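You operate a simulated robot arm through the tools that you are given. There is no shell and no other tool. Be economical: measure what you need, move in short steps, check, and stop when the job is done.

You are at the controls of a simulated robot arm. One attempt, no reset.

TASK
Switch the blue dot and green dot heads off.
Fine: Then point the green one's lens straight up and lock its tilt; lock the blue one's turn knob. Leave the numbered heads as they are.

It is judged by the outcome, as a careful person would: the job done as asked, and still so three seconds after it is handed in. It fails if anything else is knocked over, pushed out of place, dropped, spilled or broken.

THE ROBOT
A 6-joint arm with a two-finger parallel gripper on a trunk, on a base that drives. Base frame: it is fixed to the floor where the robot stands at the start and does not move with it; the origin is under the middle of the robot, x ahead of it, y to its left, z up; the surface under the hand at the start is at about z = 961. Units: mm, rad, N and s.
Its first joint turns from -2.897 to 2.897 rad. Places, roughly: base of green dot head [800, 500, 1000]; base of head fifty-nine [800, 1000, 1000]; base of head fifty-seven [900, 1400, 1000]; base of head fifty-six [900, 1800, 1000]; blue dot moving head [800, 100, 1100]; blue tilt lever on green dot head [700, 500, 1200]; lamp of green dot head [800, 500, 1200]; switch on blue dot head [700, 0, 1000]; switch on green dot head [700, 400, 1000]; switch on purple dot head [200, 7800, 800]; yellow turn knob on blue dot head [800, 0, 1300]; yellow turn knob on purple dot head [200, 7900, 1100]. Payload 3.43 kg.
Tool frame: the origin (TCP) lies between the finger pads and is the grasp point; the fingertips stand 34 mm ahead of it; z points along the fingers, y is the line along which they close. The gripper opens to 128 mm. The fingers are 24 mm wide and 12 mm thick; the gripper's body (48 by 130 mm) begins 96 mm behind the TCP.
Orientation is told as [roll, pitch, yaw] about the base's x, y, z axes, in that order, counted from this pose: with the fingers straight down and closing along the base's y, the tool's x points along the base's -x, its y along +y and its z along -z.

THE INTERFACE
- The arm moves only by the tool play_rows. Its argument "motion" is a list of rows, each a list of 7 numbers: the shift along the base's x, y, z in mm, then the turn, a rotation vector about the base's x, y, z in rad, then the finger opening in mm, from 0 to 128. In form: [[x, y, z, ax, ay, az, claw], ...]. A call has 1 to 10 rows; each row shifts and turns the commanded pose from where the row before left it. Rows are played at 5 a second. More than 50 mm and 0.15 rad between two rows, or a gripper value outside its range, and nothing of the call is played. Where a pose cannot be reached the arm comes as near as it can. A force on the tool above 90 N (or 10 N above the force at the start of the call, whichever is more), or a blocked arm, ends the call early, and 0.2 s more pass. Each finger travels about 153 mm/s and halts on what it meets, pressing with about 29 N; the grip force reading is that of the motor and also rises with nothing between the fingers. The clock runs only during rows and for 0.2 s after the last one: add rows that do not move to give the fingers time. The reply holds the time, the measured pose of the TCP, the force on the tool along the base axes, the opening and the grip force, in the units named above and with some noise, with the torque about the TCP (base axes, N m) and any sound that the robot's microphone picked up, and new pictures: "pictures" is both (left out), scene, wrist or none.
- Cameras (640 x 400 px; columns grow to the right, rows downward): "scene" is now at [173.8, 232.9, 1264.5]; the picture's right is [0.20, -0.98, 0.00], its down [-0.10, -0.02, -1.00] and it looks along [0.98, 0.20, -0.10] (base axes); focal length 264 px, centre (320, 200). "wrist" rides on the gripper at [76, -11, -160] in the tool frame; the picture's right is [0.15, 0.99, 0.00], its down [-0.88, 0.13, -0.46] and it looks along [-0.45, 0.07, 0.89] (tool axes); focal length 234 px, centre (320, 200). There is no depth. A picture from a camera that has moved, and an enlarged one, comes with that camera's place and axes in the base frame and with its lens. The place of the scene camera against the robot may be out by one fixed shift of up to 25 mm in any direction.
- base_move(legs): drives the robot by 1 to 6 legs, each [ahead, left, turn to the left] in mm, mm and rad, along the robot's own axes; the way and the turn of a leg run together, so that a leg with both is an arc; at most 1500 mm and 3.142 rad a leg. The arm and the cameras ride along, it lands a little off, and it stops where it bumps. It gives what a move gives, and a new picture of the scene camera.
- head_to(pan, tilt): turns the head with the scene camera to pan (to the left, within 2.496 rad either way) and tilt (down, from -0.506 to 1.204), counted from straight ahead of the robot. It gives what a move gives, and a new picture of the scene camera.
- close_up(camera, box): a new picture of the part [left, top, right, bottom] of that camera's present view, enlarged. The clock stands still meanwhile.
- sign_off(): hands the job in; it is judged then, once.

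Go step by step. Nothing tells you exact positions but the pictures and the camera data: compare them with the known pose of the tool, close in by small moves and look again before you grip or let go. The budget is 120 turns and 260 pictures, counting those below and the enlarged ones. Unless the task says otherwise, let go and move clear before handing in.

The tools are called by a JSON object that holds its "method" and its "body". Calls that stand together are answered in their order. play_rows: Moves the arm, as the interface text tells. Its arguments: {"type":"object","properties":{"motion":{"type":"array","items":{"type":"array","items":{"type":"number"}}},"pictures":{"type":"string","enum":["both","scene","wrist","none"]}},"required":["motion"]} The other tools are called the same way: base_move (legs) drives the base; head_to (pan, tilt) turns the head that bears the scene camera; close_up (camera, box) takes an enlarged picture of a part of a camera's view; sign_off () hands the job in.

At the start:

```text
t: 0.0
tcp_pos: [683.6, 232.3, 999.6]
tool_rot: [0.0, 0.002, -0.002]
wrist_force: [0.2, 0.1, -0.1]
torque: [0.0, 0.0, -0.04]
gripper_width: 128.0
grip_force: 0.0
robot x, y, heading: [-0.0, 3.3, 0.003]
head pan, tilt: [0.201, 0.098]
```

scene: 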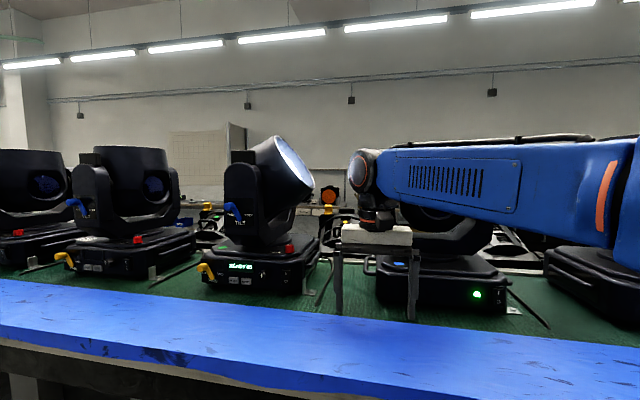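
wrist: 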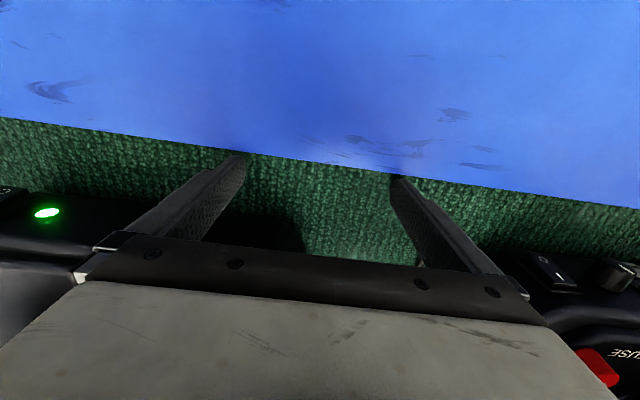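

I see a row of moving heads on a bench: the head near column 265 should be the green dot head, and the one hidden behind my arm the blue dot head. I'll look closer at both.

{"method": "close_up", "body": {"camera": "scene", "box": [180, 120, 340, 300]}}

{"method": "close_up", "body": {"camera": "scene", "box": [340, 190, 560, 330]}}

{"method": "close_up", "body": {"camera": "wrist", "box": [480, 220, 640, 400]}}

```text
2.22 times, centred on (260, 210) of scene
camera zoom: at [173.8, 232.9, 1264.5], right [0.2, -0.98, 0.0], down [-0.1, -0.02, -1.0], along [0.98, 0.2, -0.1], focal length 586 px, centre (453, 178)
```

zoom: 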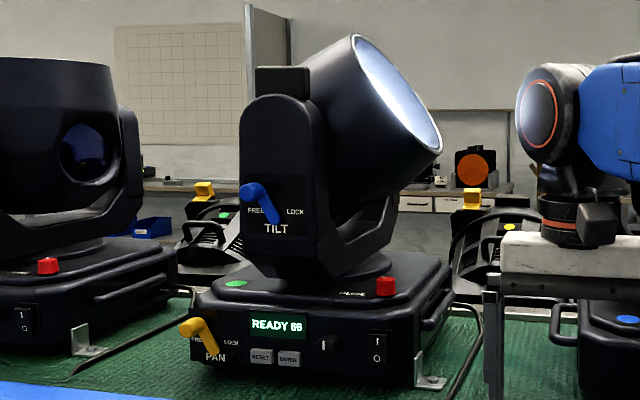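

```text
2.86 times, centred on (450, 260) of scene
camera zoom: at [173.8, 232.9, 1264.5], right [0.2, -0.98, 0.0], down [-0.1, -0.02, -1.0], along [0.98, 0.2, -0.1], focal length 753 px, centre (-51, 29)
```

zoom: 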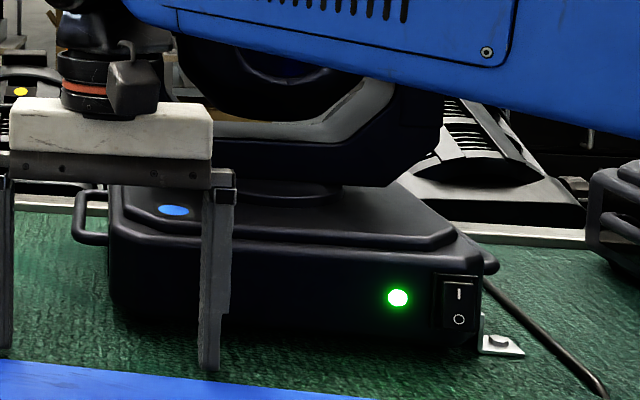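

```text
2.22 times, centred on (560, 310) of wrist
camera zoom: at [608.4, 219.1, 1159.5], right [-0.15, 0.99, 0.0], down [0.88, 0.13, 0.46], along [0.45, 0.07, -0.89], focal length 520 px, centre (-213, -44)
```

zoom: 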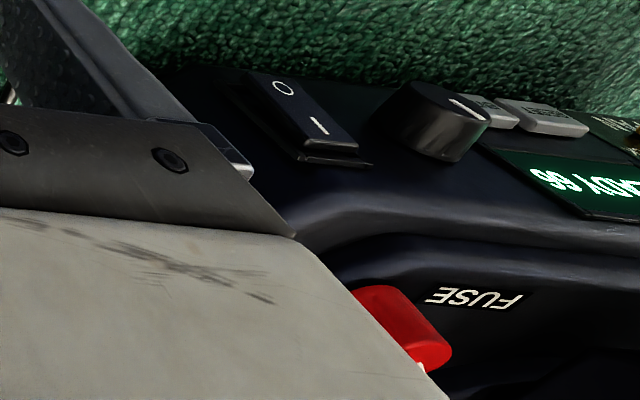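

The green head shows READY 66, a FREE/LOCK tilt lever, and a rocker switch. The arm hides the blue head, so I'll raise and retract it to see everything.

{"method": "play_rows", "body": {"motion": [[-40, 0, 20, 0, 0, 0, 128], [-40, 0, 20, 0, 0, 0, 100], [-40, 0, 20, 0, 0, 0, 60], [-40, 0, 20, 0, 0, 0, 20], [-40, 0, 20, 0, 0, 0, 0], [-40, 0, 0, 0, 0, 0, 0], [-40, 0, 0, 0, 0, 0, 0]]}}

```text
t: 1.6
tcp_pos: [404.8, 232.2, 1097.8]
tool_rot: [0.001, -0.002, -0.001]
wrist_force: [0.1, -0.5, -0.5]
torque: [-0.05, 0.0, 0.0]
gripper_width: 0.0
grip_force: 29.5
robot x, y, heading: [-0.9, 0.3, -0.002]
head pan, tilt: [0.201, 0.098]
camera scene: at [173.9, 233.0, 1264.5], right [0.2, -0.98, 0.0], down [-0.1, -0.02, -1.0], along [0.98, 0.2, -0.1], focal length 264 px, centre (320, 200)
camera wrist: at [329.1, 219.0, 1258.0], right [-0.15, 0.99, 0.0], down [0.88, 0.13, 0.46], along [0.45, 0.07, -0.89], focal length 234 px, centre (320, 200)
```

scene: 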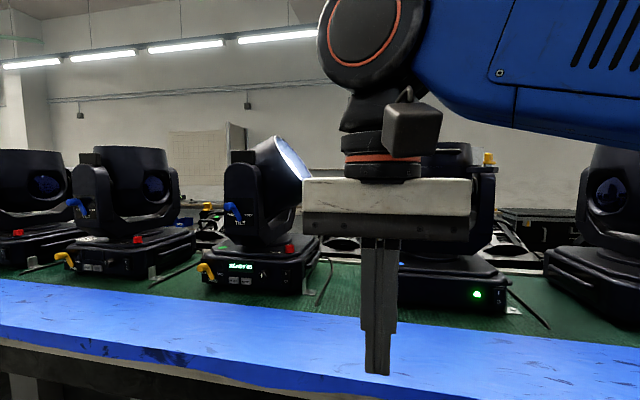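
wrist: 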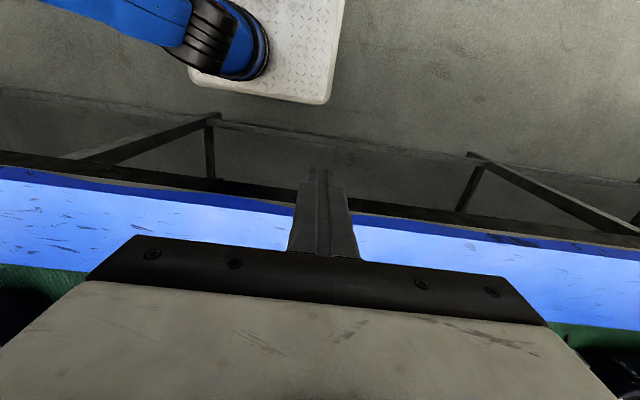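

The arm still blocks the blue head. I'll move it to the right while yawing the hand 180° so the wrist camera sits above the fingers when they point forward.

{"method": "play_rows", "body": {"motion": [[0, -30, 10, 0, 0, 0.149, 0], [0, -30, 10, 0, 0, 0.149, 0], [0, -30, 10, 0, 0, 0.149, 0], [0, -30, 10, 0, 0, 0.149, 0], [0, -30, 10, 0, 0, 0.149, 0], [0, -30, 0, 0, 0, 0.149, 0], [0, -30, 0, 0, 0, 0.149, 0], [0, -30, 0, 0, 0, 0.149, 0], [0, -30, 0, 0, 0, 0.149, 0], [0, -30, 0, 0, 0, 0.149, 0]], "pictures": "scene"}}

{"method": "play_rows", "body": {"motion": [[0, 0, 0, 0, 0, 0.149, 0], [0, 0, 0, 0, 0, 0.149, 0], [0, 0, 0, 0, 0, 0.149, 0], [0, 0, 0, 0, 0, 0.149, 0], [0, 0, 0, 0, 0, 0.149, 0], [0, 0, 0, 0, 0, 0.149, 0], [0, 0, 0, 0, 0, 0.149, 0], [0, 0, 0, 0, 0, 0.149, 0], [0, 0, 0, 0, 0, 0.149, 0], [0, 0, 0, 0, 0, 0.149, 0]], "pictures": "scene"}}

```text
t: 3.8
tcp_pos: [419.0, -54.9, 1105.1]
tool_rot: [-0.004, -0.001, 1.489]
wrist_force: [0.9, 0.9, -0.2]
torque: [0.0, -0.02, 0.04]
gripper_width: 0.0
grip_force: 29.4
out of reach, approached as far as the arm can: row 5, 6, 7, 8, 9, 10
robot x, y, heading: [1.5, -1.9, 0.004]
head pan, tilt: [0.201, 0.098]
camera scene: at [173.8, 232.8, 1264.5], right [0.2, -0.98, 0.0], down [-0.1, -0.02, -1.0], along [0.98, 0.2, -0.1], focal length 264 px, centre (320, 200)
```

scene: 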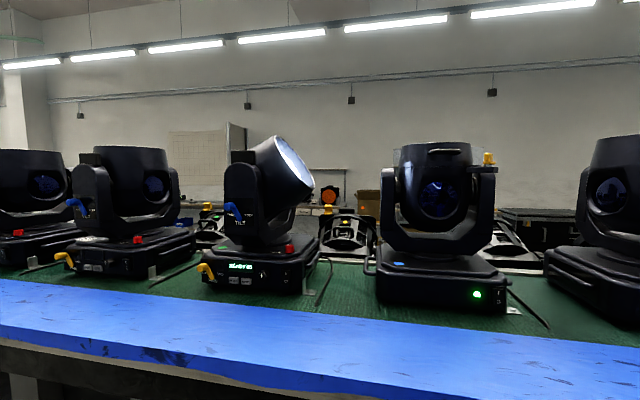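

```text
t: 6.0
tcp_pos: [420.7, -56.3, 1103.9]
tool_rot: [0.001, 0.002, 2.982]
wrist_force: [-0.8, -0.1, -0.3]
torque: [0.04, 0.03, 0.0]
gripper_width: 0.0
grip_force: 29.1
robot x, y, heading: [-2.5, -1.5, -0.004]
head pan, tilt: [0.201, 0.098]
camera scene: at [173.8, 232.8, 1264.5], right [0.2, -0.98, 0.0], down [-0.1, -0.02, -1.0], along [0.98, 0.2, -0.1], focal length 264 px, centre (320, 200)
```

scene: 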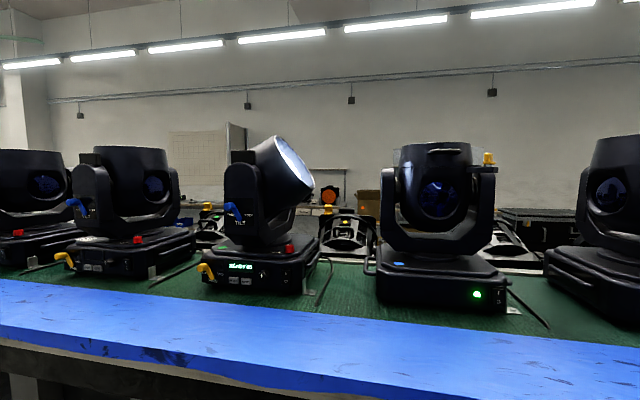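

Yaw works and the view is clear. Now close-ups of the blue head, the switches, the knob and the green head's lever.

{"method": "close_up", "body": {"camera": "scene", "box": [370, 130, 530, 320]}}

{"method": "close_up", "body": {"camera": "scene", "box": [465, 140, 515, 175]}}

{"method": "close_up", "body": {"camera": "scene", "box": [215, 190, 260, 235]}}

{"method": "close_up", "body": {"camera": "scene", "box": [190, 240, 320, 300]}}

{"method": "close_up", "body": {"camera": "scene", "box": [465, 275, 525, 320]}}

{"method": "close_up", "body": {"camera": "scene", "box": [50, 140, 200, 290]}}

```text
2.11 times, centred on (450, 225) of scene
camera zoom: at [173.8, 232.8, 1264.5], right [0.2, -0.98, 0.0], down [-0.1, -0.02, -1.0], along [0.98, 0.2, -0.1], focal length 555 px, centre (46, 147)
```

zoom: 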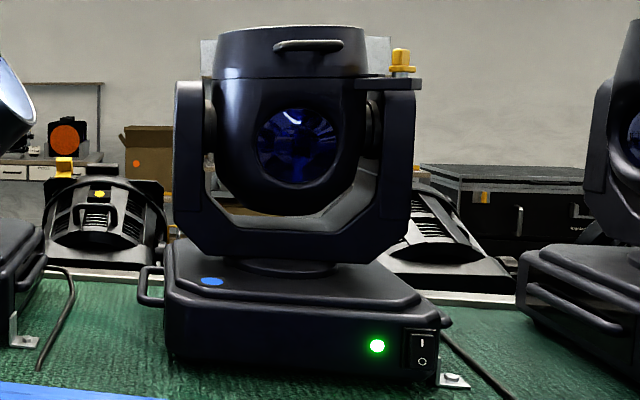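

```text
11.43 times, centred on (490, 158) of scene
camera zoom: at [173.8, 232.8, 1264.5], right [0.2, -0.98, 0.0], down [-0.1, -0.02, -1.0], along [0.98, 0.2, -0.1], focal length 3012 px, centre (-1623, 686)
```

zoom: 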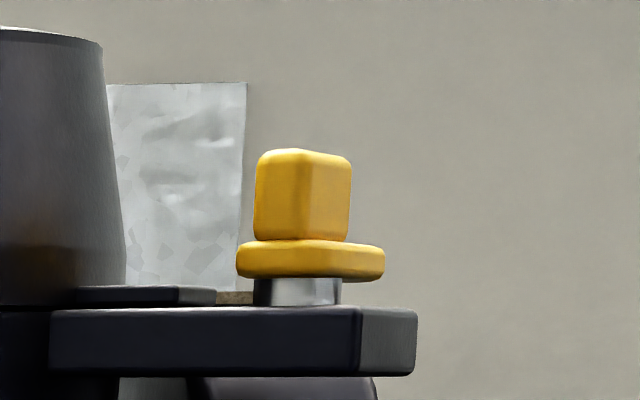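

```text
8.89 times, centred on (238, 212) of scene
camera zoom: at [173.8, 232.8, 1264.5], right [0.2, -0.98, 0.0], down [-0.1, -0.02, -1.0], along [0.98, 0.2, -0.1], focal length 2343 px, centre (1053, 89)
```

zoom: 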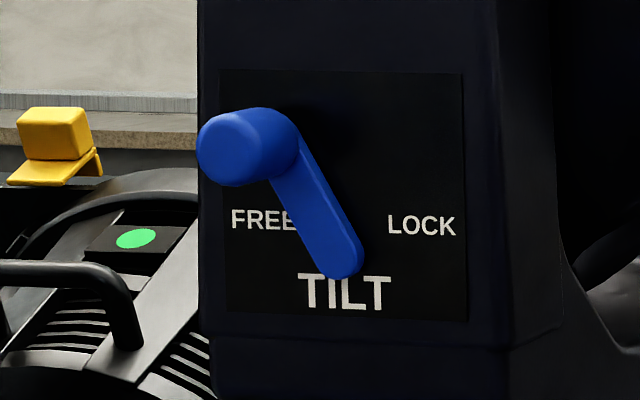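

```text
4.92 times, centred on (255, 270) of scene
camera zoom: at [173.8, 232.8, 1264.5], right [0.2, -0.98, 0.0], down [-0.1, -0.02, -1.0], along [0.98, 0.2, -0.1], focal length 1297 px, centre (640, -145)
```

zoom: 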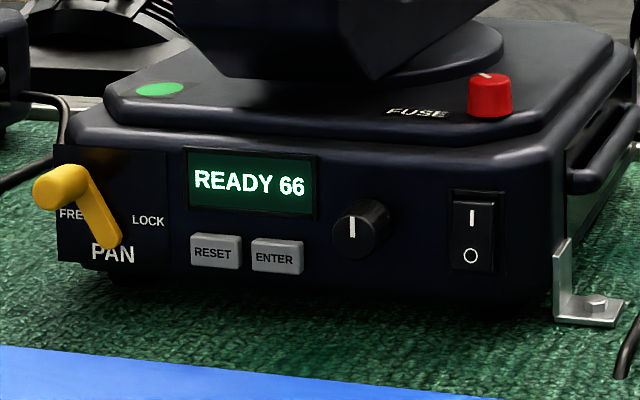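

```text
8.89 times, centred on (495, 298) of scene
camera zoom: at [173.8, 232.8, 1264.5], right [0.2, -0.98, 0.0], down [-0.1, -0.02, -1.0], along [0.98, 0.2, -0.1], focal length 2343 px, centre (-1236, -667)
```

zoom: 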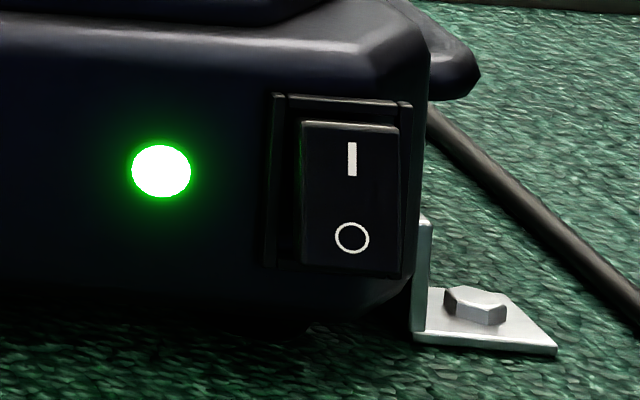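

```text
2.67 times, centred on (125, 215) of scene
camera zoom: at [173.8, 232.8, 1264.5], right [0.2, -0.98, 0.0], down [-0.1, -0.02, -1.0], along [0.98, 0.2, -0.1], focal length 703 px, centre (840, 160)
```

zoom: 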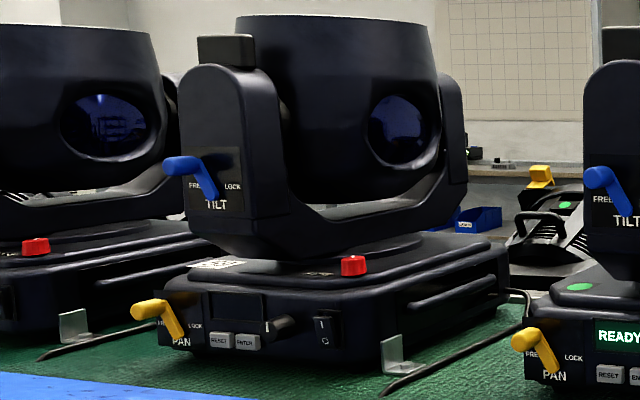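

The blue head has a lit green LED with its rocker on, and the green head has FREE/LOCK levers whose state I need to see closer. I'll back up the base for room, then point the hand forward.

{"method": "base_move", "body": {"legs": [[-250, 0, 0]]}}

{"method": "play_rows", "body": {"motion": [[0, 0, 10, 0, 0, 0.149, 0], [0, 20, 10, 0, -0.149, 0, 0], [0, 20, 10, 0, -0.149, 0, 0], [0, 20, 10, 0, -0.149, 0, 0], [0, 20, 10, 0, -0.149, 0, 0], [0, 20, 10, 0, -0.149, 0, 0], [0, 20, 10, 0, -0.149, 0, 0], [0, 20, 10, 0, -0.149, 0, 0], [0, 20, 10, 0, -0.149, 0, 0]]}}

```text
t: 7.8
tcp_pos: [169.3, -54.8, 1105.0]
tool_rot: [-0.001, 0.003, 2.983]
wrist_force: [-0.3, 0.1, 0.3]
torque: [-0.02, 0.01, 0.0]
gripper_width: 0.0
grip_force: 29.0
robot x, y, heading: [-249.0, -2.1, 0.001]
head pan, tilt: [0.201, 0.098]
camera scene: at [-77.9, 232.9, 1264.5], right [0.2, -0.98, 0.0], down [-0.1, -0.02, -1.0], along [0.97, 0.2, -0.1], focal length 264 px, centre (320, 200)
```

scene: 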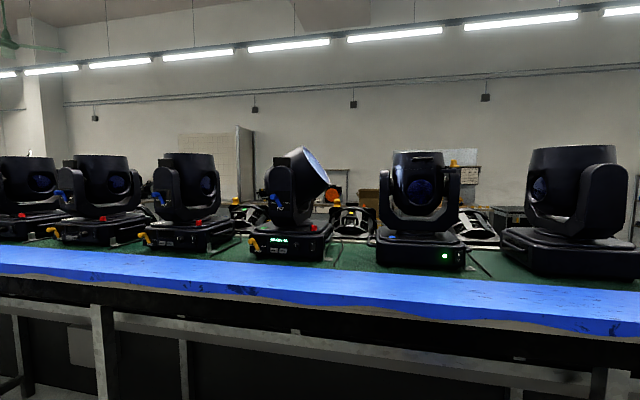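

```text
t: 10.0
tcp_pos: [203.7, 89.1, 1185.7]
tool_rot: [-0.026, 1.195, 2.979]
wrist_force: [1.0, -1.3, -0.6]
torque: [-0.01, 0.0, -0.03]
gripper_width: 0.0
grip_force: 29.8
out of reach, approached as far as the arm can: row 1, 7, 8
robot x, y, heading: [-255.1, 1.6, 0.006]
head pan, tilt: [0.201, 0.098]
stopped in row 9: the arm was blocked; the commanded pose is now the measured one
camera scene: at [-77.7, 232.8, 1264.5], right [0.2, -0.98, 0.0], down [-0.1, -0.02, -1.0], along [0.97, 0.2, -0.1], focal length 264 px, centre (320, 200)
camera wrist: at [86.1, 113.1, 1314.7], right [-0.08, -0.99, 0.13], down [-0.76, -0.02, -0.65], along [0.65, -0.15, -0.75], focal length 234 px, centre (320, 200)
```

scene: 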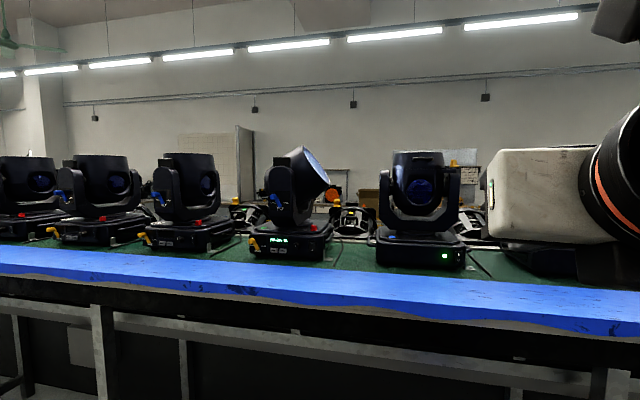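
wrist: 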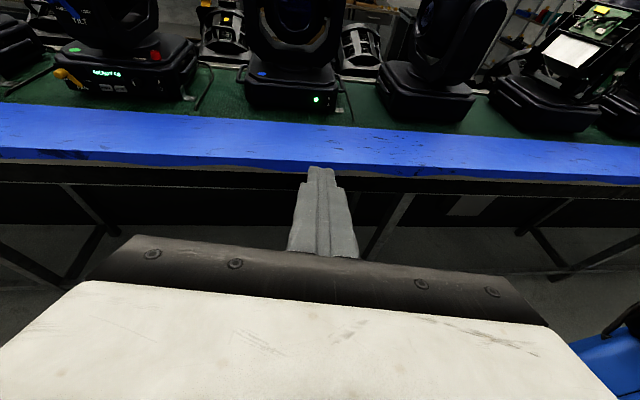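

The hand now looks forward; the arm is folded too tight. I'll extend it forward and finish the pitch and yaw.

{"method": "play_rows", "body": {"motion": [[45, 20, 0, 0, 0, 0, 0], [45, 20, 0, 0, 0, 0, 0], [45, 20, 0, 0, 0, 0, 0], [45, 20, 0, 0, 0, 0.1, 0], [45, 20, 0, 0, 0, 0.06, 0], [45, 20, 0, 0, -0.1, 0, 0], [0, 20, 0, 0, -0.1, 0, 0], [0, 20, 0, 0, 0, 0, 0]]}}

```text
t: 11.8
tcp_pos: [473.3, 248.9, 1186.9]
tool_rot: [-0.032, 1.397, 3.132]
wrist_force: [0.5, -0.1, 0.3]
torque: [0.01, 0.03, 0.0]
gripper_width: 0.0
grip_force: 28.7
robot x, y, heading: [-248.6, 1.1, 0.001]
head pan, tilt: [0.201, 0.098]
camera scene: at [-77.8, 232.7, 1264.6], right [0.2, -0.98, 0.0], down [-0.1, -0.02, -1.0], along [0.97, 0.2, -0.1], focal length 264 px, centre (320, 200)
camera wrist: at [329.9, 253.9, 1288.2], right [0.05, -0.99, 0.14], down [-0.6, -0.14, -0.79], along [0.8, -0.04, -0.6], focal length 234 px, centre (320, 200)
```

scene: 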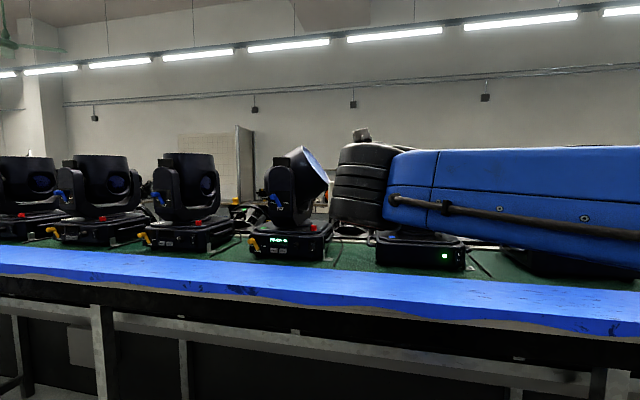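
wrist: 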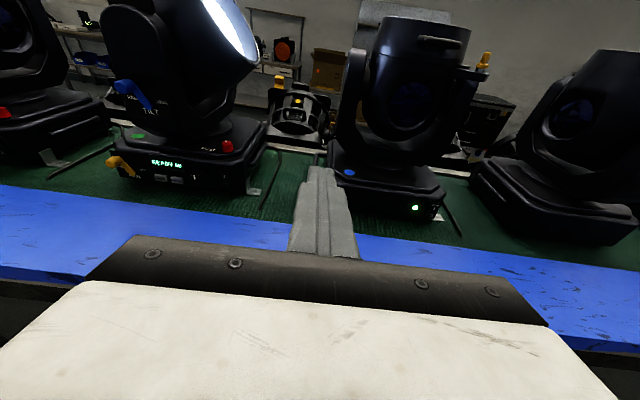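

Good working pose: the wrist view shows both heads in front of the closed fingertips. I'll shift left to inspect the green head's levers.

{"method": "play_rows", "body": {"motion": [[0, 45, 0, 0, 0, 0, 0], [0, 45, 0, 0, 0, 0, 0], [0, 45, 0, 0, 0, 0, 0], [0, 45, 0, 0, 0, 0, 0], [0, 40, 0, 0, 0, 0, 0]], "pictures": "wrist"}}

{"method": "close_up", "body": {"camera": "wrist", "box": [220, 0, 460, 160]}}

```text
t: 13.0
tcp_pos: [471.9, 469.5, 1187.2]
tool_rot: [-0.037, 1.399, 3.127]
wrist_force: [0.0, 0.0, 1.2]
torque: [0.02, 0.1, 0.07]
gripper_width: 0.2
grip_force: 29.3
robot x, y, heading: [-251.9, -1.4, -0.002]
head pan, tilt: [0.201, 0.098]
camera wrist: at [328.2, 474.1, 1289.1], right [0.05, -0.99, 0.14], down [-0.6, -0.14, -0.79], along [0.8, -0.04, -0.6], focal length 234 px, centre (320, 200)
```

wrist: 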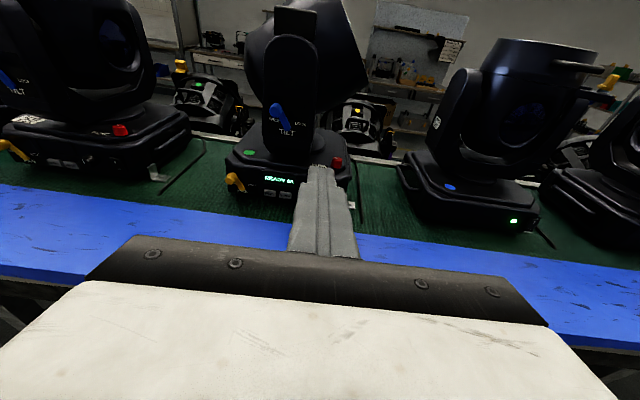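

```text
2.50 times, centred on (340, 80) of wrist
camera zoom: at [328.2, 474.1, 1289.1], right [0.05, -0.99, 0.14], down [-0.6, -0.14, -0.79], along [0.8, -0.04, -0.6], focal length 585 px, centre (270, 500)
```

zoom: 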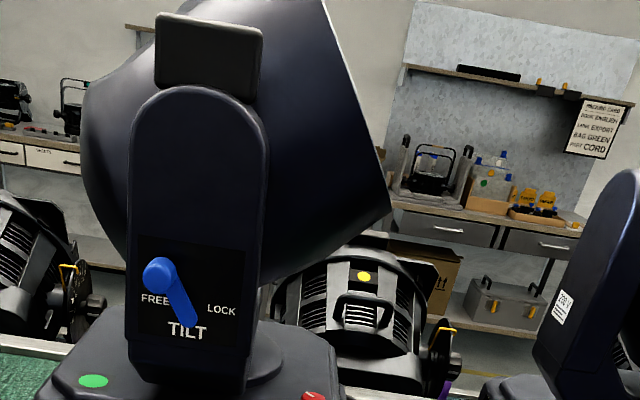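

{"method": "close_up", "body": {"camera": "wrist", "box": [262, 90, 326, 140]}}

{"method": "close_up", "body": {"camera": "wrist", "box": [215, 140, 375, 220]}}

```text
8.00 times, centred on (294, 115) of wrist
camera zoom: at [328.2, 474.1, 1289.1], right [0.05, -0.99, 0.14], down [-0.6, -0.14, -0.79], along [0.8, -0.04, -0.6], focal length 1873 px, centre (528, 880)
```

zoom: 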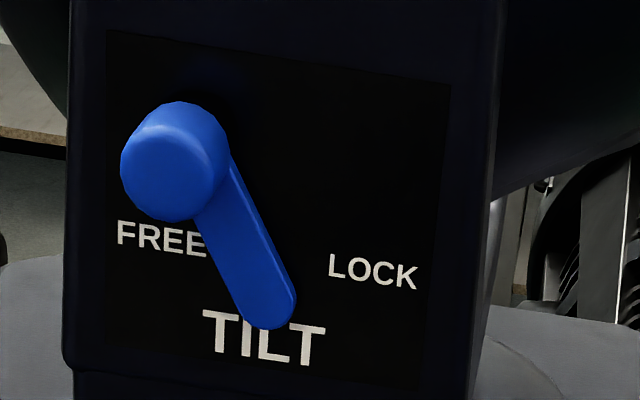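

```text
4.00 times, centred on (295, 180) of wrist
camera zoom: at [328.2, 474.1, 1289.1], right [0.05, -0.99, 0.14], down [-0.6, -0.14, -0.79], along [0.8, -0.04, -0.6], focal length 937 px, centre (420, 280)
```

zoom: 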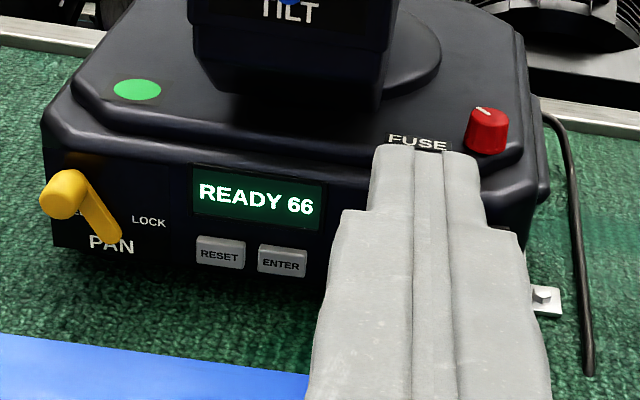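

In this frontal view the tilt lever pivots at its lower end with the knob swung up-left towards FREE, so tilt is free. Now I bring the closed fingertips toward the green head's power rocker, tilted about 30° down so the edge presses the O half.

{"method": "play_rows", "body": {"motion": [[30, -13, -38, 0, 0.09, 0, 0], [30, -13, -38, 0, 0.09, 0, 0], [30, -13, -38, 0, 0.09, 0, 0], [30, -13, -36, 0, 0.08, 0, 0], [30, 0, 0, 0, 0, 0, 0]], "pictures": "wrist"}}

{"method": "close_up", "body": {"camera": "wrist", "box": [240, 60, 400, 260]}}

```text
refused: row 1 steps farther than a row can; nothing moved
```

```text
2.00 times, centred on (320, 160) of wrist
camera zoom: at [328.2, 474.1, 1289.1], right [0.05, -0.99, 0.14], down [-0.6, -0.14, -0.79], along [0.8, -0.04, -0.6], focal length 468 px, centre (320, 280)
```

zoom: 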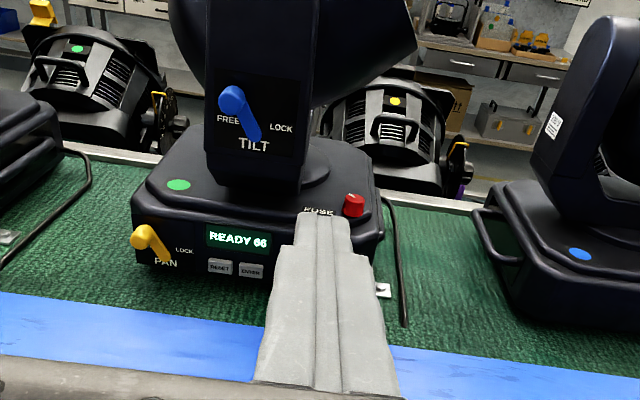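

The first row was 50.2 mm, just too far; I'll repeat with smaller steps.

{"method": "play_rows", "body": {"motion": [[30, -13, -30, 0, 0.09, 0, 0], [30, -13, -30, 0, 0.09, 0, 0], [30, -13, -30, 0, 0.09, 0, 0], [30, -13, -30, 0, 0.08, 0, 0], [30, 0, -30, 0, 0, 0, 0]], "pictures": "wrist"}}

{"method": "close_up", "body": {"camera": "wrist", "box": [240, 60, 400, 260]}}

```text
t: 14.2
tcp_pos: [624.5, 415.5, 1036.6]
tool_rot: [-0.025, 1.047, 3.139]
wrist_force: [0.1, 0.2, 0.0]
torque: [-0.02, 0.01, 0.05]
gripper_width: 0.0
grip_force: 28.8
robot x, y, heading: [-253.4, 3.5, 0.001]
head pan, tilt: [0.201, 0.098]
camera wrist: at [524.2, 420.7, 1182.3], right [0.09, -0.99, 0.11], down [-0.83, -0.14, -0.54], along [0.55, -0.04, -0.84], focal length 234 px, centre (320, 200)
```

wrist: 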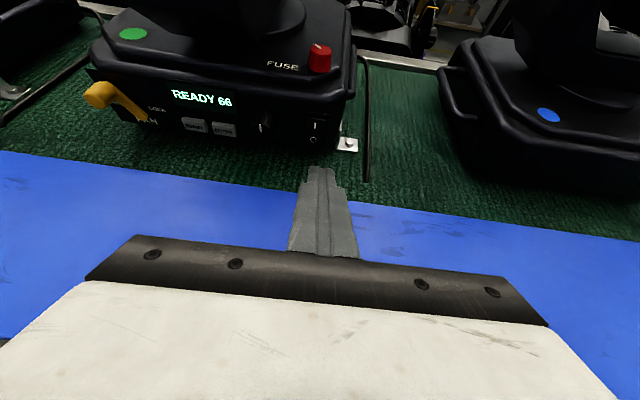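

```text
2.00 times, centred on (320, 160) of wrist
camera zoom: at [524.2, 420.7, 1182.3], right [0.09, -0.99, 0.11], down [-0.83, -0.14, -0.54], along [0.55, -0.04, -0.84], focal length 468 px, centre (320, 280)
```

zoom: 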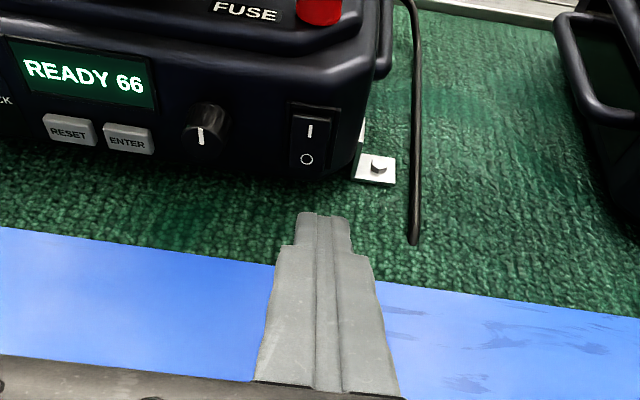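

The O symbol works out to about (712, 425, 1010) and the fingertip edge is at about (660, 415, 1029). I'll close in to a few mm short.

{"method": "play_rows", "body": {"motion": [[10, 9, -20, 0, 0, 0, 0], [16, 0, 0, 0, 0, 0, 0], [14, 0, 0, 0, 0, 0, 0]], "pictures": "none"}}

{"method": "close_up", "body": {"camera": "wrist", "box": [270, 110, 370, 190]}}

```text
t: 15.0
tcp_pos: [665.0, 425.3, 1015.6]
tool_rot: [-0.026, 1.047, 3.138]
wrist_force: [0.4, -0.6, 0.3]
torque: [0.01, 0.04, 0.03]
gripper_width: 0.0
grip_force: 29.5
robot x, y, heading: [-253.1, -1.0, 0.006]
head pan, tilt: [0.201, 0.098]
```

```text
5.00 times, centred on (320, 150) of wrist
camera zoom: at [565.3, 430.7, 1161.2], right [0.09, -0.99, 0.11], down [-0.83, -0.14, -0.54], along [0.55, -0.05, -0.84], focal length 1171 px, centre (320, 450)
```

zoom: 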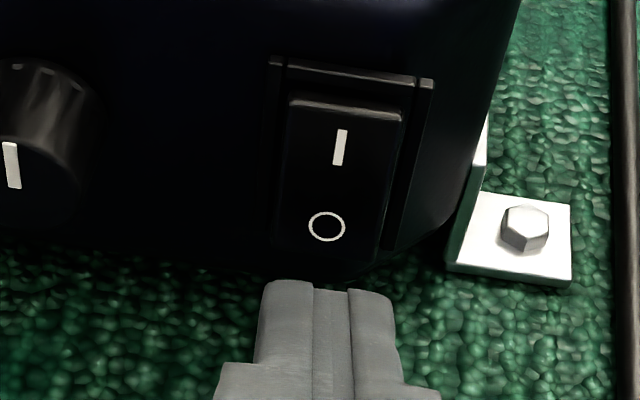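

Tip is centred on O and still short of it. I'll lower 4 mm and press forward gently.

{"method": "play_rows", "body": {"motion": [[6, 0, -4, 0, 0, 0, 0], [5, 0, 0, 0, 0, 0, 0], [4, 0, 0, 0, 0, 0, 0], [3, 0, 0, 0, 0, 0, 0]], "pictures": "none"}}

{"method": "close_up", "body": {"camera": "wrist", "box": [230, 90, 390, 190]}}

```text
t: 16.0
tcp_pos: [680.1, 426.6, 1012.8]
tool_rot: [-0.024, 1.044, 3.142]
wrist_force: [-18.5, -2.9, -3.9]
torque: [-0.06, 0.3, -0.14]
gripper_width: 0.0
grip_force: 29.3
robot x, y, heading: [-248.1, 0.7, 0.003]
head pan, tilt: [0.201, 0.098]
```

```text
4.00 times, centred on (310, 140) of wrist
camera zoom: at [580.8, 431.0, 1157.2], right [0.09, -0.99, 0.11], down [-0.83, -0.14, -0.54], along [0.55, -0.05, -0.84], focal length 937 px, centre (360, 440)
```

zoom: 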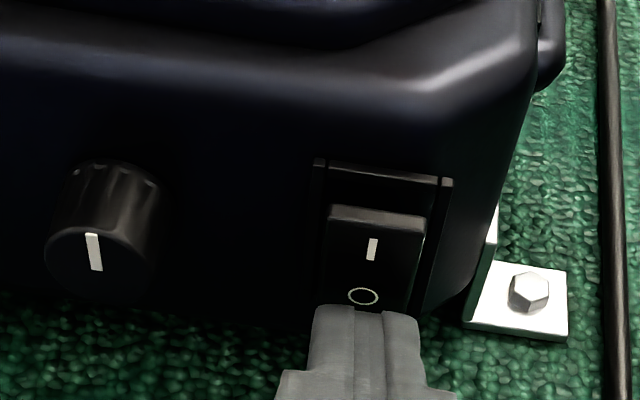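

There was 18 N of resistance and the rocker's upper half now stands out, so it seems to have flipped. I'll back off and check the display.

{"method": "play_rows", "body": {"motion": [[-15, 0, 5, 0, 0, 0, 0], [-40, -20, 15, 0, 0, 0, 0], [-40, -20, 15, 0, 0, 0, 0], [0, 0, 0, 0, 0, 0, 0]], "pictures": "wrist"}}

{"method": "close_up", "body": {"camera": "wrist", "box": [80, 60, 380, 180]}}

```text
t: 17.0
tcp_pos: [587.1, 384.7, 1047.6]
tool_rot: [-0.026, 1.046, 3.141]
wrist_force: [-1.0, -0.2, -0.1]
torque: [-0.01, 0.0, -0.03]
gripper_width: 0.0
grip_force: 29.4
robot x, y, heading: [-252.3, -0.8, -0.002]
head pan, tilt: [0.201, 0.098]
camera wrist: at [487.5, 389.9, 1192.3], right [0.09, -0.99, 0.11], down [-0.83, -0.14, -0.54], along [0.55, -0.05, -0.84], focal length 234 px, centre (320, 200)
```

wrist: 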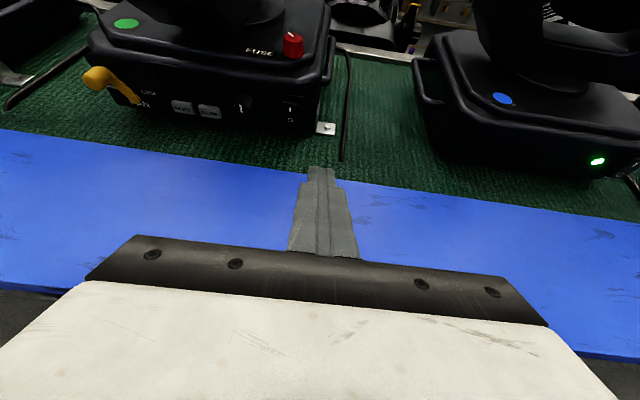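

```text
2.13 times, centred on (230, 120) of wrist
camera zoom: at [487.5, 389.9, 1192.3], right [0.09, -0.99, 0.11], down [-0.83, -0.14, -0.54], along [0.55, -0.05, -0.84], focal length 500 px, centre (512, 371)
```

zoom: 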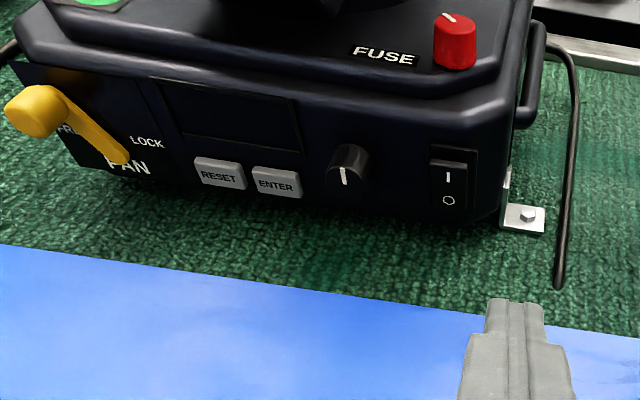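

The display is dark: the green head is off. Next is the blue head's rocker, its O at roughly (722, -2, 1000). I'll slide right in front of it.

{"method": "play_rows", "body": {"motion": [[0, -48, 0, 0, 0, 0, 0], [0, -48, 0, 0, 0, 0, 0], [0, -48, 0, 0, 0, 0, 0], [0, -48, 0, 0, 0, 0, 0], [0, -48, 0, 0, 0, 0, 0], [0, -48, 0, 0, 0, 0, 0], [10, -48, 0, 0, 0, 0, 0], [20, -46, 0, 0, 0, 0, 0], [20, -5, -25, 0, 0, 0, 0]], "pictures": "wrist"}}

{"method": "close_up", "body": {"camera": "wrist", "box": [240, 80, 400, 180]}}

```text
refused: row 8 steps farther than a row can; nothing moved
```

```text
4.00 times, centred on (320, 130) of wrist
camera zoom: at [487.5, 389.9, 1192.3], right [0.09, -0.99, 0.11], down [-0.83, -0.14, -0.54], along [0.55, -0.05, -0.84], focal length 937 px, centre (320, 480)
```

zoom: 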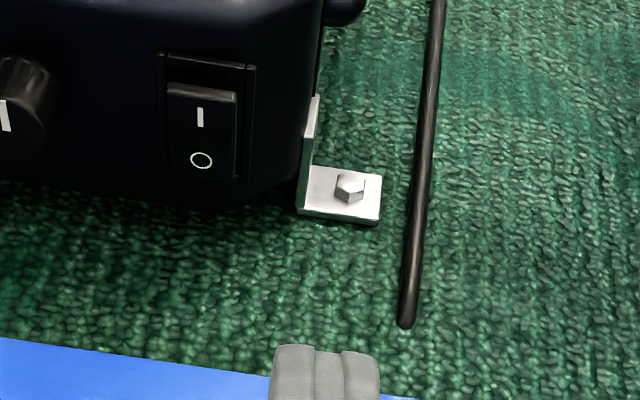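

One row was marginally too long; repeating with it trimmed.

{"method": "play_rows", "body": {"motion": [[0, -48, 0, 0, 0, 0, 0], [0, -48, 0, 0, 0, 0, 0], [0, -48, 0, 0, 0, 0, 0], [0, -48, 0, 0, 0, 0, 0], [0, -48, 0, 0, 0, 0, 0], [0, -48, 0, 0, 0, 0, 0], [10, -48, 0, 0, 0, 0, 0], [20, -40, 0, 0, 0, 0, 0], [20, -11, -25, 0, 0, 0, 0]], "pictures": "wrist"}}

{"method": "close_up", "body": {"camera": "wrist", "box": [240, 80, 400, 180]}}

```text
t: 19.0
tcp_pos: [635.1, -1.9, 1021.4]
tool_rot: [-0.024, 1.048, 3.139]
wrist_force: [-0.6, 0.2, 0.2]
torque: [0.03, 0.02, 0.0]
gripper_width: 0.0
grip_force: 29.4
robot x, y, heading: [-257.5, -0.3, -0.001]
head pan, tilt: [0.201, 0.098]
camera wrist: at [535.9, 3.5, 1167.4], right [0.09, -0.99, 0.11], down [-0.83, -0.14, -0.54], along [0.55, -0.05, -0.84], focal length 234 px, centre (320, 200)
```

wrist: 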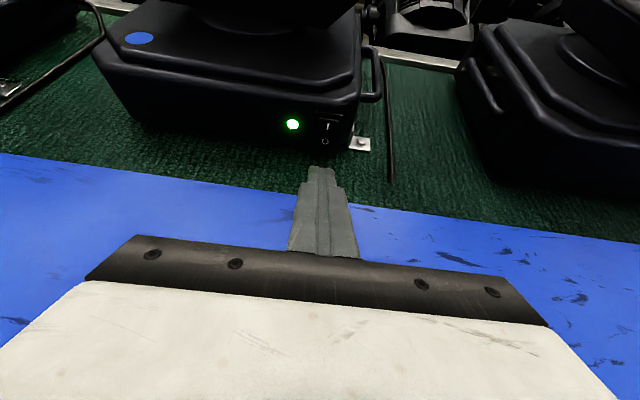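

```text
4.00 times, centred on (320, 130) of wrist
camera zoom: at [535.9, 3.5, 1167.4], right [0.09, -0.99, 0.11], down [-0.83, -0.14, -0.54], along [0.55, -0.05, -0.84], focal length 937 px, centre (320, 480)
```

zoom: 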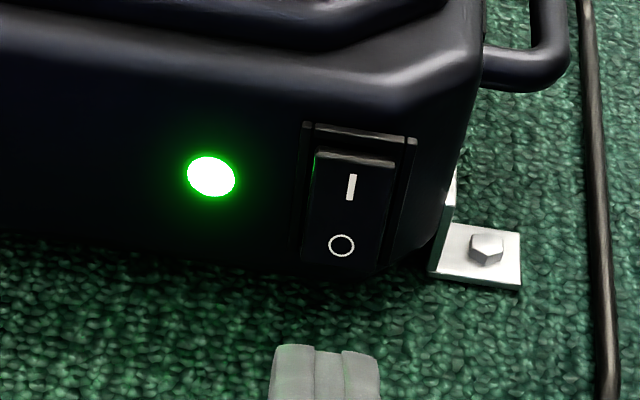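

O sits at about (718, -5, 999). I'll approach and press as before.

{"method": "play_rows", "body": {"motion": [[10, -4, -14, 0, 0, 0, 0], [15, 0, 0, 0, 0, 0, 0], [12, 0, 0, 0, 0, 0, 0]], "pictures": "none"}}

{"method": "close_up", "body": {"camera": "wrist", "box": [240, 90, 400, 190]}}

```text
t: 19.8
tcp_pos: [673.0, -6.7, 1009.2]
tool_rot: [-0.024, 1.048, 3.141]
wrist_force: [0.1, -0.2, 0.3]
torque: [0.03, -0.01, 0.02]
gripper_width: 0.0
grip_force: 29.0
robot x, y, heading: [-250.5, -0.5, 0.004]
head pan, tilt: [0.201, 0.098]
```

```text
4.00 times, centred on (320, 140) of wrist
camera zoom: at [573.4, -0.7, 1154.3], right [0.09, -0.99, 0.11], down [-0.83, -0.14, -0.54], along [0.55, -0.05, -0.84], focal length 937 px, centre (320, 440)
```

zoom: 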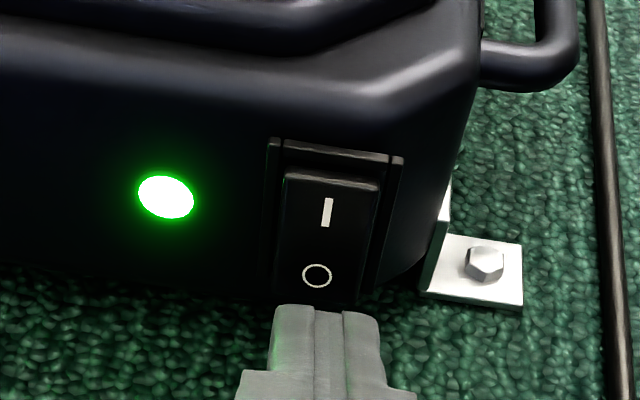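

{"method": "play_rows", "body": {"motion": [[4, 2, 0, 0, 0, 0, 0], [4, 0, 0, 0, 0, 0, 0], [4, 0, 0, 0, 0, 0, 0], [2, 0, 0, 0, 0, 0, 0]], "pictures": "none"}}

{"method": "close_up", "body": {"camera": "wrist", "box": [240, 90, 400, 190]}}

```text
t: 20.8
tcp_pos: [682.4, -3.4, 1009.4]
tool_rot: [-0.026, 1.044, 3.138]
wrist_force: [-81.3, 3.9, -11.6]
torque: [1.06, 0.95, 0.24]
gripper_width: 0.0
grip_force: 28.7
robot x, y, heading: [-250.9, 0.1, 0.003]
head pan, tilt: [0.201, 0.098]
```

```text
4.00 times, centred on (320, 140) of wrist
camera zoom: at [583.2, 2.4, 1154.1], right [0.09, -0.99, 0.11], down [-0.83, -0.14, -0.53], along [0.54, -0.05, -0.84], focal length 937 px, centre (320, 440)
```

zoom: 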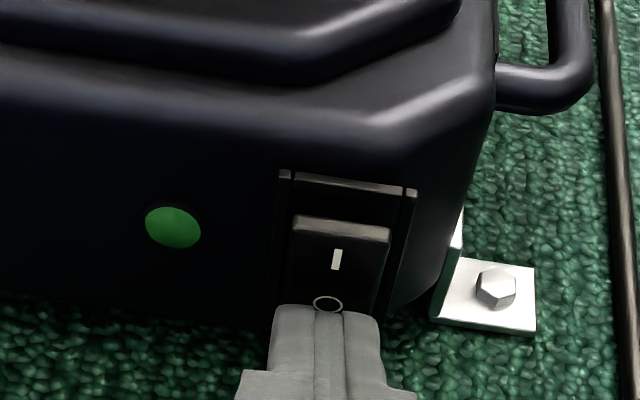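

The blue head's LED went out: it is off. I back off and rise to view the yellow turn knob.

{"method": "play_rows", "body": {"motion": [[-20, 0, 5, 0, 0, 0, 0], [-40, 0, 20, 0, 0, 0, 0], [-20, 0, 40, 0, 0, 0, 0], [0, 0, 48, 0, 0, 0, 0], [0, 0, 48, 0, 0, 0, 0], [0, 0, 48, 0, 0, 0, 0], [0, 0, 48, 0, 0, 0, 0], [0, 0, 48, 0, 0, 0, 0]]}}

```text
t: 22.6
tcp_pos: [608.4, -3.7, 1315.0]
tool_rot: [-0.023, 1.046, 3.139]
wrist_force: [-0.7, 0.0, 0.3]
torque: [0.01, 0.02, 0.01]
gripper_width: 0.0
grip_force: 29.0
robot x, y, heading: [-251.5, -1.9, -0.003]
head pan, tilt: [0.201, 0.098]
camera scene: at [-77.9, 232.8, 1264.5], right [0.2, -0.98, 0.0], down [-0.1, -0.02, -1.0], along [0.97, 0.2, -0.1], focal length 264 px, centre (320, 200)
camera wrist: at [508.7, 1.1, 1460.1], right [0.09, -0.99, 0.11], down [-0.83, -0.14, -0.54], along [0.55, -0.05, -0.84], focal length 234 px, centre (320, 200)
```

scene: 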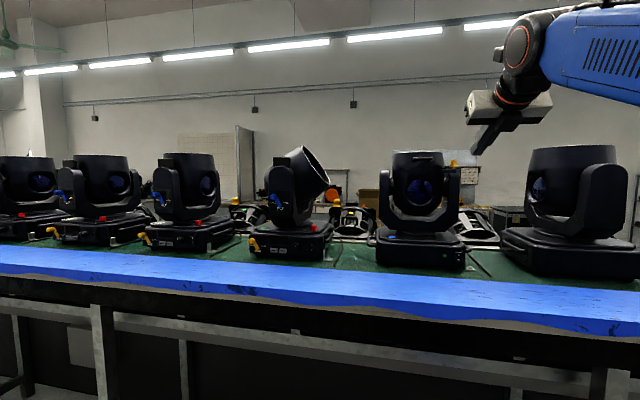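
wrist: 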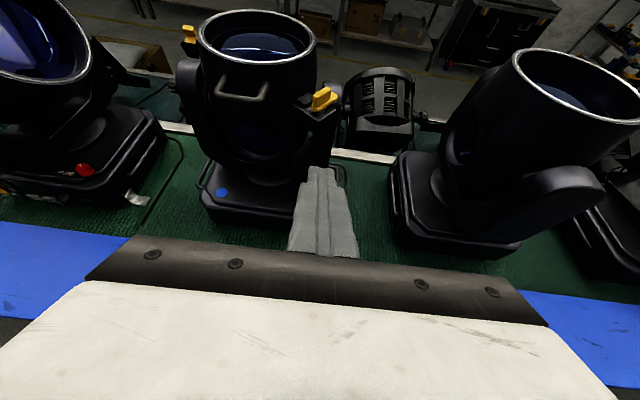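

{"method": "close_up", "body": {"camera": "wrist", "box": [285, 70, 365, 125]}}

{"method": "close_up", "body": {"camera": "wrist", "box": [160, 10, 360, 135]}}

```text
7.27 times, centred on (325, 98) of wrist
camera zoom: at [508.7, 1.1, 1460.1], right [0.09, -0.99, 0.11], down [-0.83, -0.14, -0.54], along [0.55, -0.05, -0.84], focal length 1703 px, centre (284, 946)
```

zoom: 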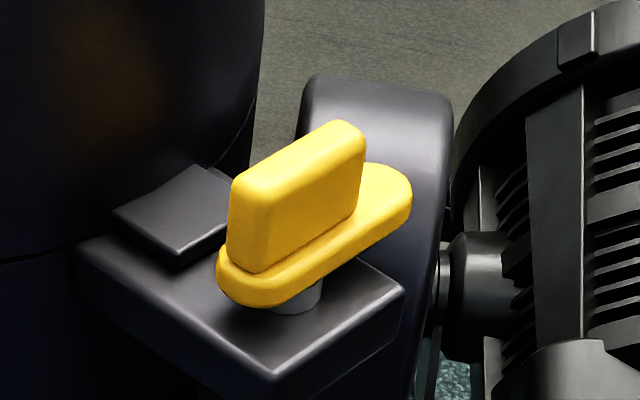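

```text
3.20 times, centred on (260, 72) of wrist
camera zoom: at [508.7, 1.1, 1460.1], right [0.09, -0.99, 0.11], down [-0.83, -0.14, -0.54], along [0.55, -0.05, -0.84], focal length 749 px, centre (512, 608)
```

zoom: 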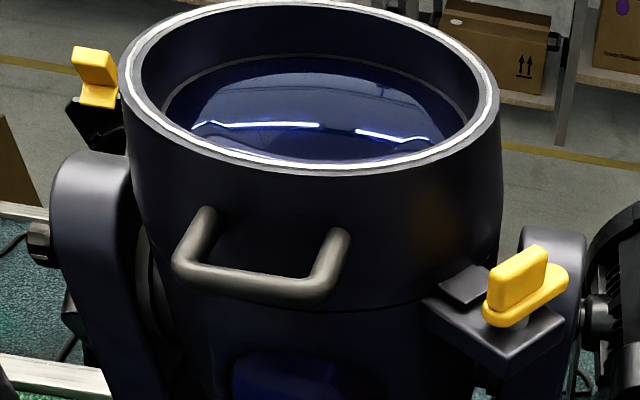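

The turn knob is a yellow wing on a bracket of the yoke at about (804, -2, 1262), standing diagonally. I need to find which way locks; I'll take a closer view from higher up.

{"method": "play_rows", "body": {"motion": [[0, 0, 45, 0, 0, 0, 0], [45, 0, 0, 0, 0, 0, 0], [40, -20, 0, 0, 0, 0, 0], [0, -20, 0, 0, 0, 0, 0]], "pictures": "wrist"}}

{"method": "close_up", "body": {"camera": "wrist", "box": [240, 60, 400, 180]}}

{"method": "head_to", "body": {"pan": -0.2, "tilt": 0.0}}

```text
t: 23.6
tcp_pos: [689.4, -8.3, 1350.7]
tool_rot: [-0.036, 1.048, 3.112]
wrist_force: [0.8, -0.5, -0.2]
torque: [0.01, -0.02, -0.01]
gripper_width: 0.0
grip_force: 28.9
out of reach, approached as far as the arm can: row 3, 4
robot x, y, heading: [-251.3, 0.8, 0.003]
head pan, tilt: [0.201, 0.098]
camera wrist: at [589.2, -1.6, 1496.4], right [0.07, -0.99, 0.11], down [-0.83, -0.12, -0.54], along [0.55, -0.05, -0.84], focal length 234 px, centre (320, 200)
```

wrist: 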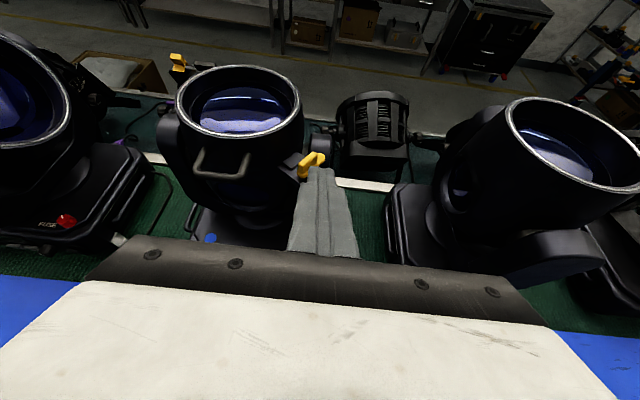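

```text
3.33 times, centred on (320, 120) of wrist
camera zoom: at [589.2, -1.6, 1496.4], right [0.07, -0.99, 0.11], down [-0.83, -0.12, -0.54], along [0.55, -0.05, -0.84], focal length 781 px, centre (320, 467)
```

zoom: 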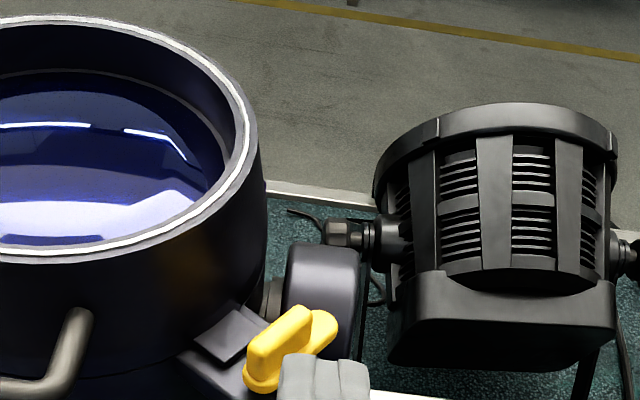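

```text
t: 24.5
tcp_pos: [688.7, -8.1, 1350.3]
tool_rot: [-0.036, 1.048, 3.11]
wrist_force: [0.7, 0.1, 0.3]
torque: [0.0, 0.03, 0.0]
gripper_width: 0.0
grip_force: 29.0
robot x, y, heading: [-251.1, -1.5, -0.001]
head pan, tilt: [-0.201, 0.0]
camera scene: at [-79.6, 196.7, 1273.4], right [-0.2, -0.98, 0.0], down [0.0, 0.0, -1.0], along [0.98, -0.2, 0.0], focal length 264 px, centre (320, 200)
```

scene: 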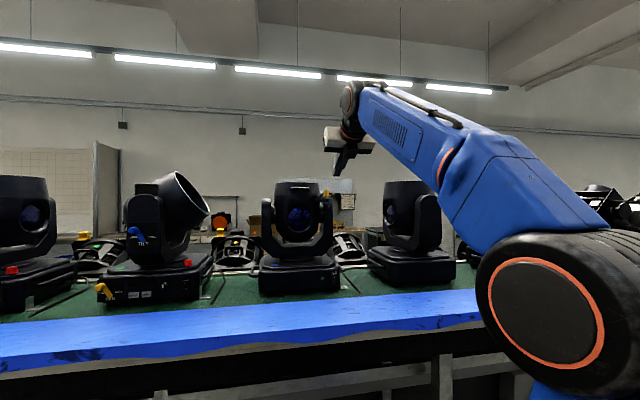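

{"method": "head_to", "body": {"pan": 1.45, "tilt": 0.0}}

{"method": "head_to", "body": {"pan": 0.25, "tilt": 0.0}}

{"method": "close_up", "body": {"camera": "scene", "box": [400, 130, 560, 270]}}

```text
t: 26.2
tcp_pos: [689.5, -7.7, 1350.1]
tool_rot: [-0.038, 1.05, 3.11]
wrist_force: [0.2, -0.6, -0.1]
torque: [0.01, 0.01, -0.03]
gripper_width: 0.0
grip_force: 29.1
robot x, y, heading: [-253.9, -0.9, 0.001]
head pan, tilt: [1.45, 0.0]
camera scene: at [-157.2, 303.7, 1273.5], right [0.99, -0.12, 0.0], down [0.0, 0.0, -1.0], along [0.12, 0.99, 0.0], focal length 264 px, centre (320, 200)
```

scene: 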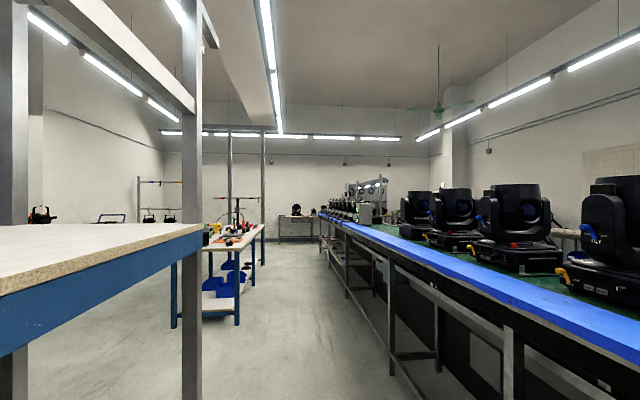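

```text
t: 27.6
tcp_pos: [688.8, -8.2, 1351.3]
tool_rot: [-0.037, 1.05, 3.112]
wrist_force: [0.1, 0.5, 0.7]
torque: [0.02, 0.03, 0.02]
gripper_width: 0.0
grip_force: 29.4
robot x, y, heading: [-251.5, -0.8, 0.0]
head pan, tilt: [0.25, 0.0]
camera scene: at [-80.8, 236.8, 1273.5], right [0.25, -0.97, 0.0], down [0.0, 0.0, -1.0], along [0.97, 0.25, 0.0], focal length 264 px, centre (320, 200)
```

scene: 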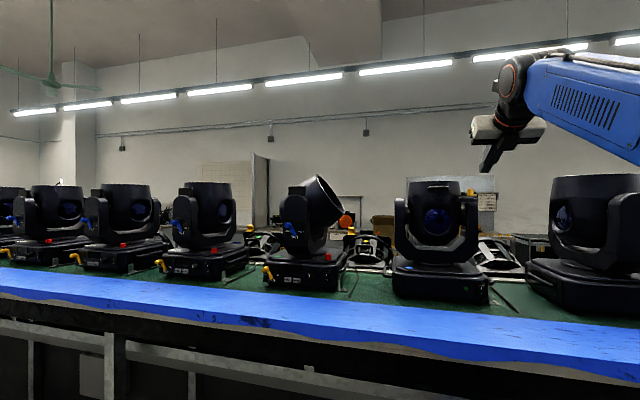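

```text
2.86 times, centred on (480, 200) of scene
camera zoom: at [-80.8, 236.8, 1273.5], right [0.25, -0.97, 0.0], down [0.0, 0.0, -1.0], along [0.97, 0.25, 0.0], focal length 753 px, centre (-137, 200)
```

zoom: 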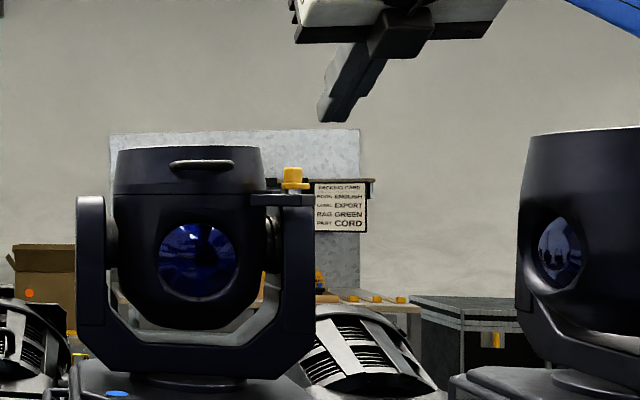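

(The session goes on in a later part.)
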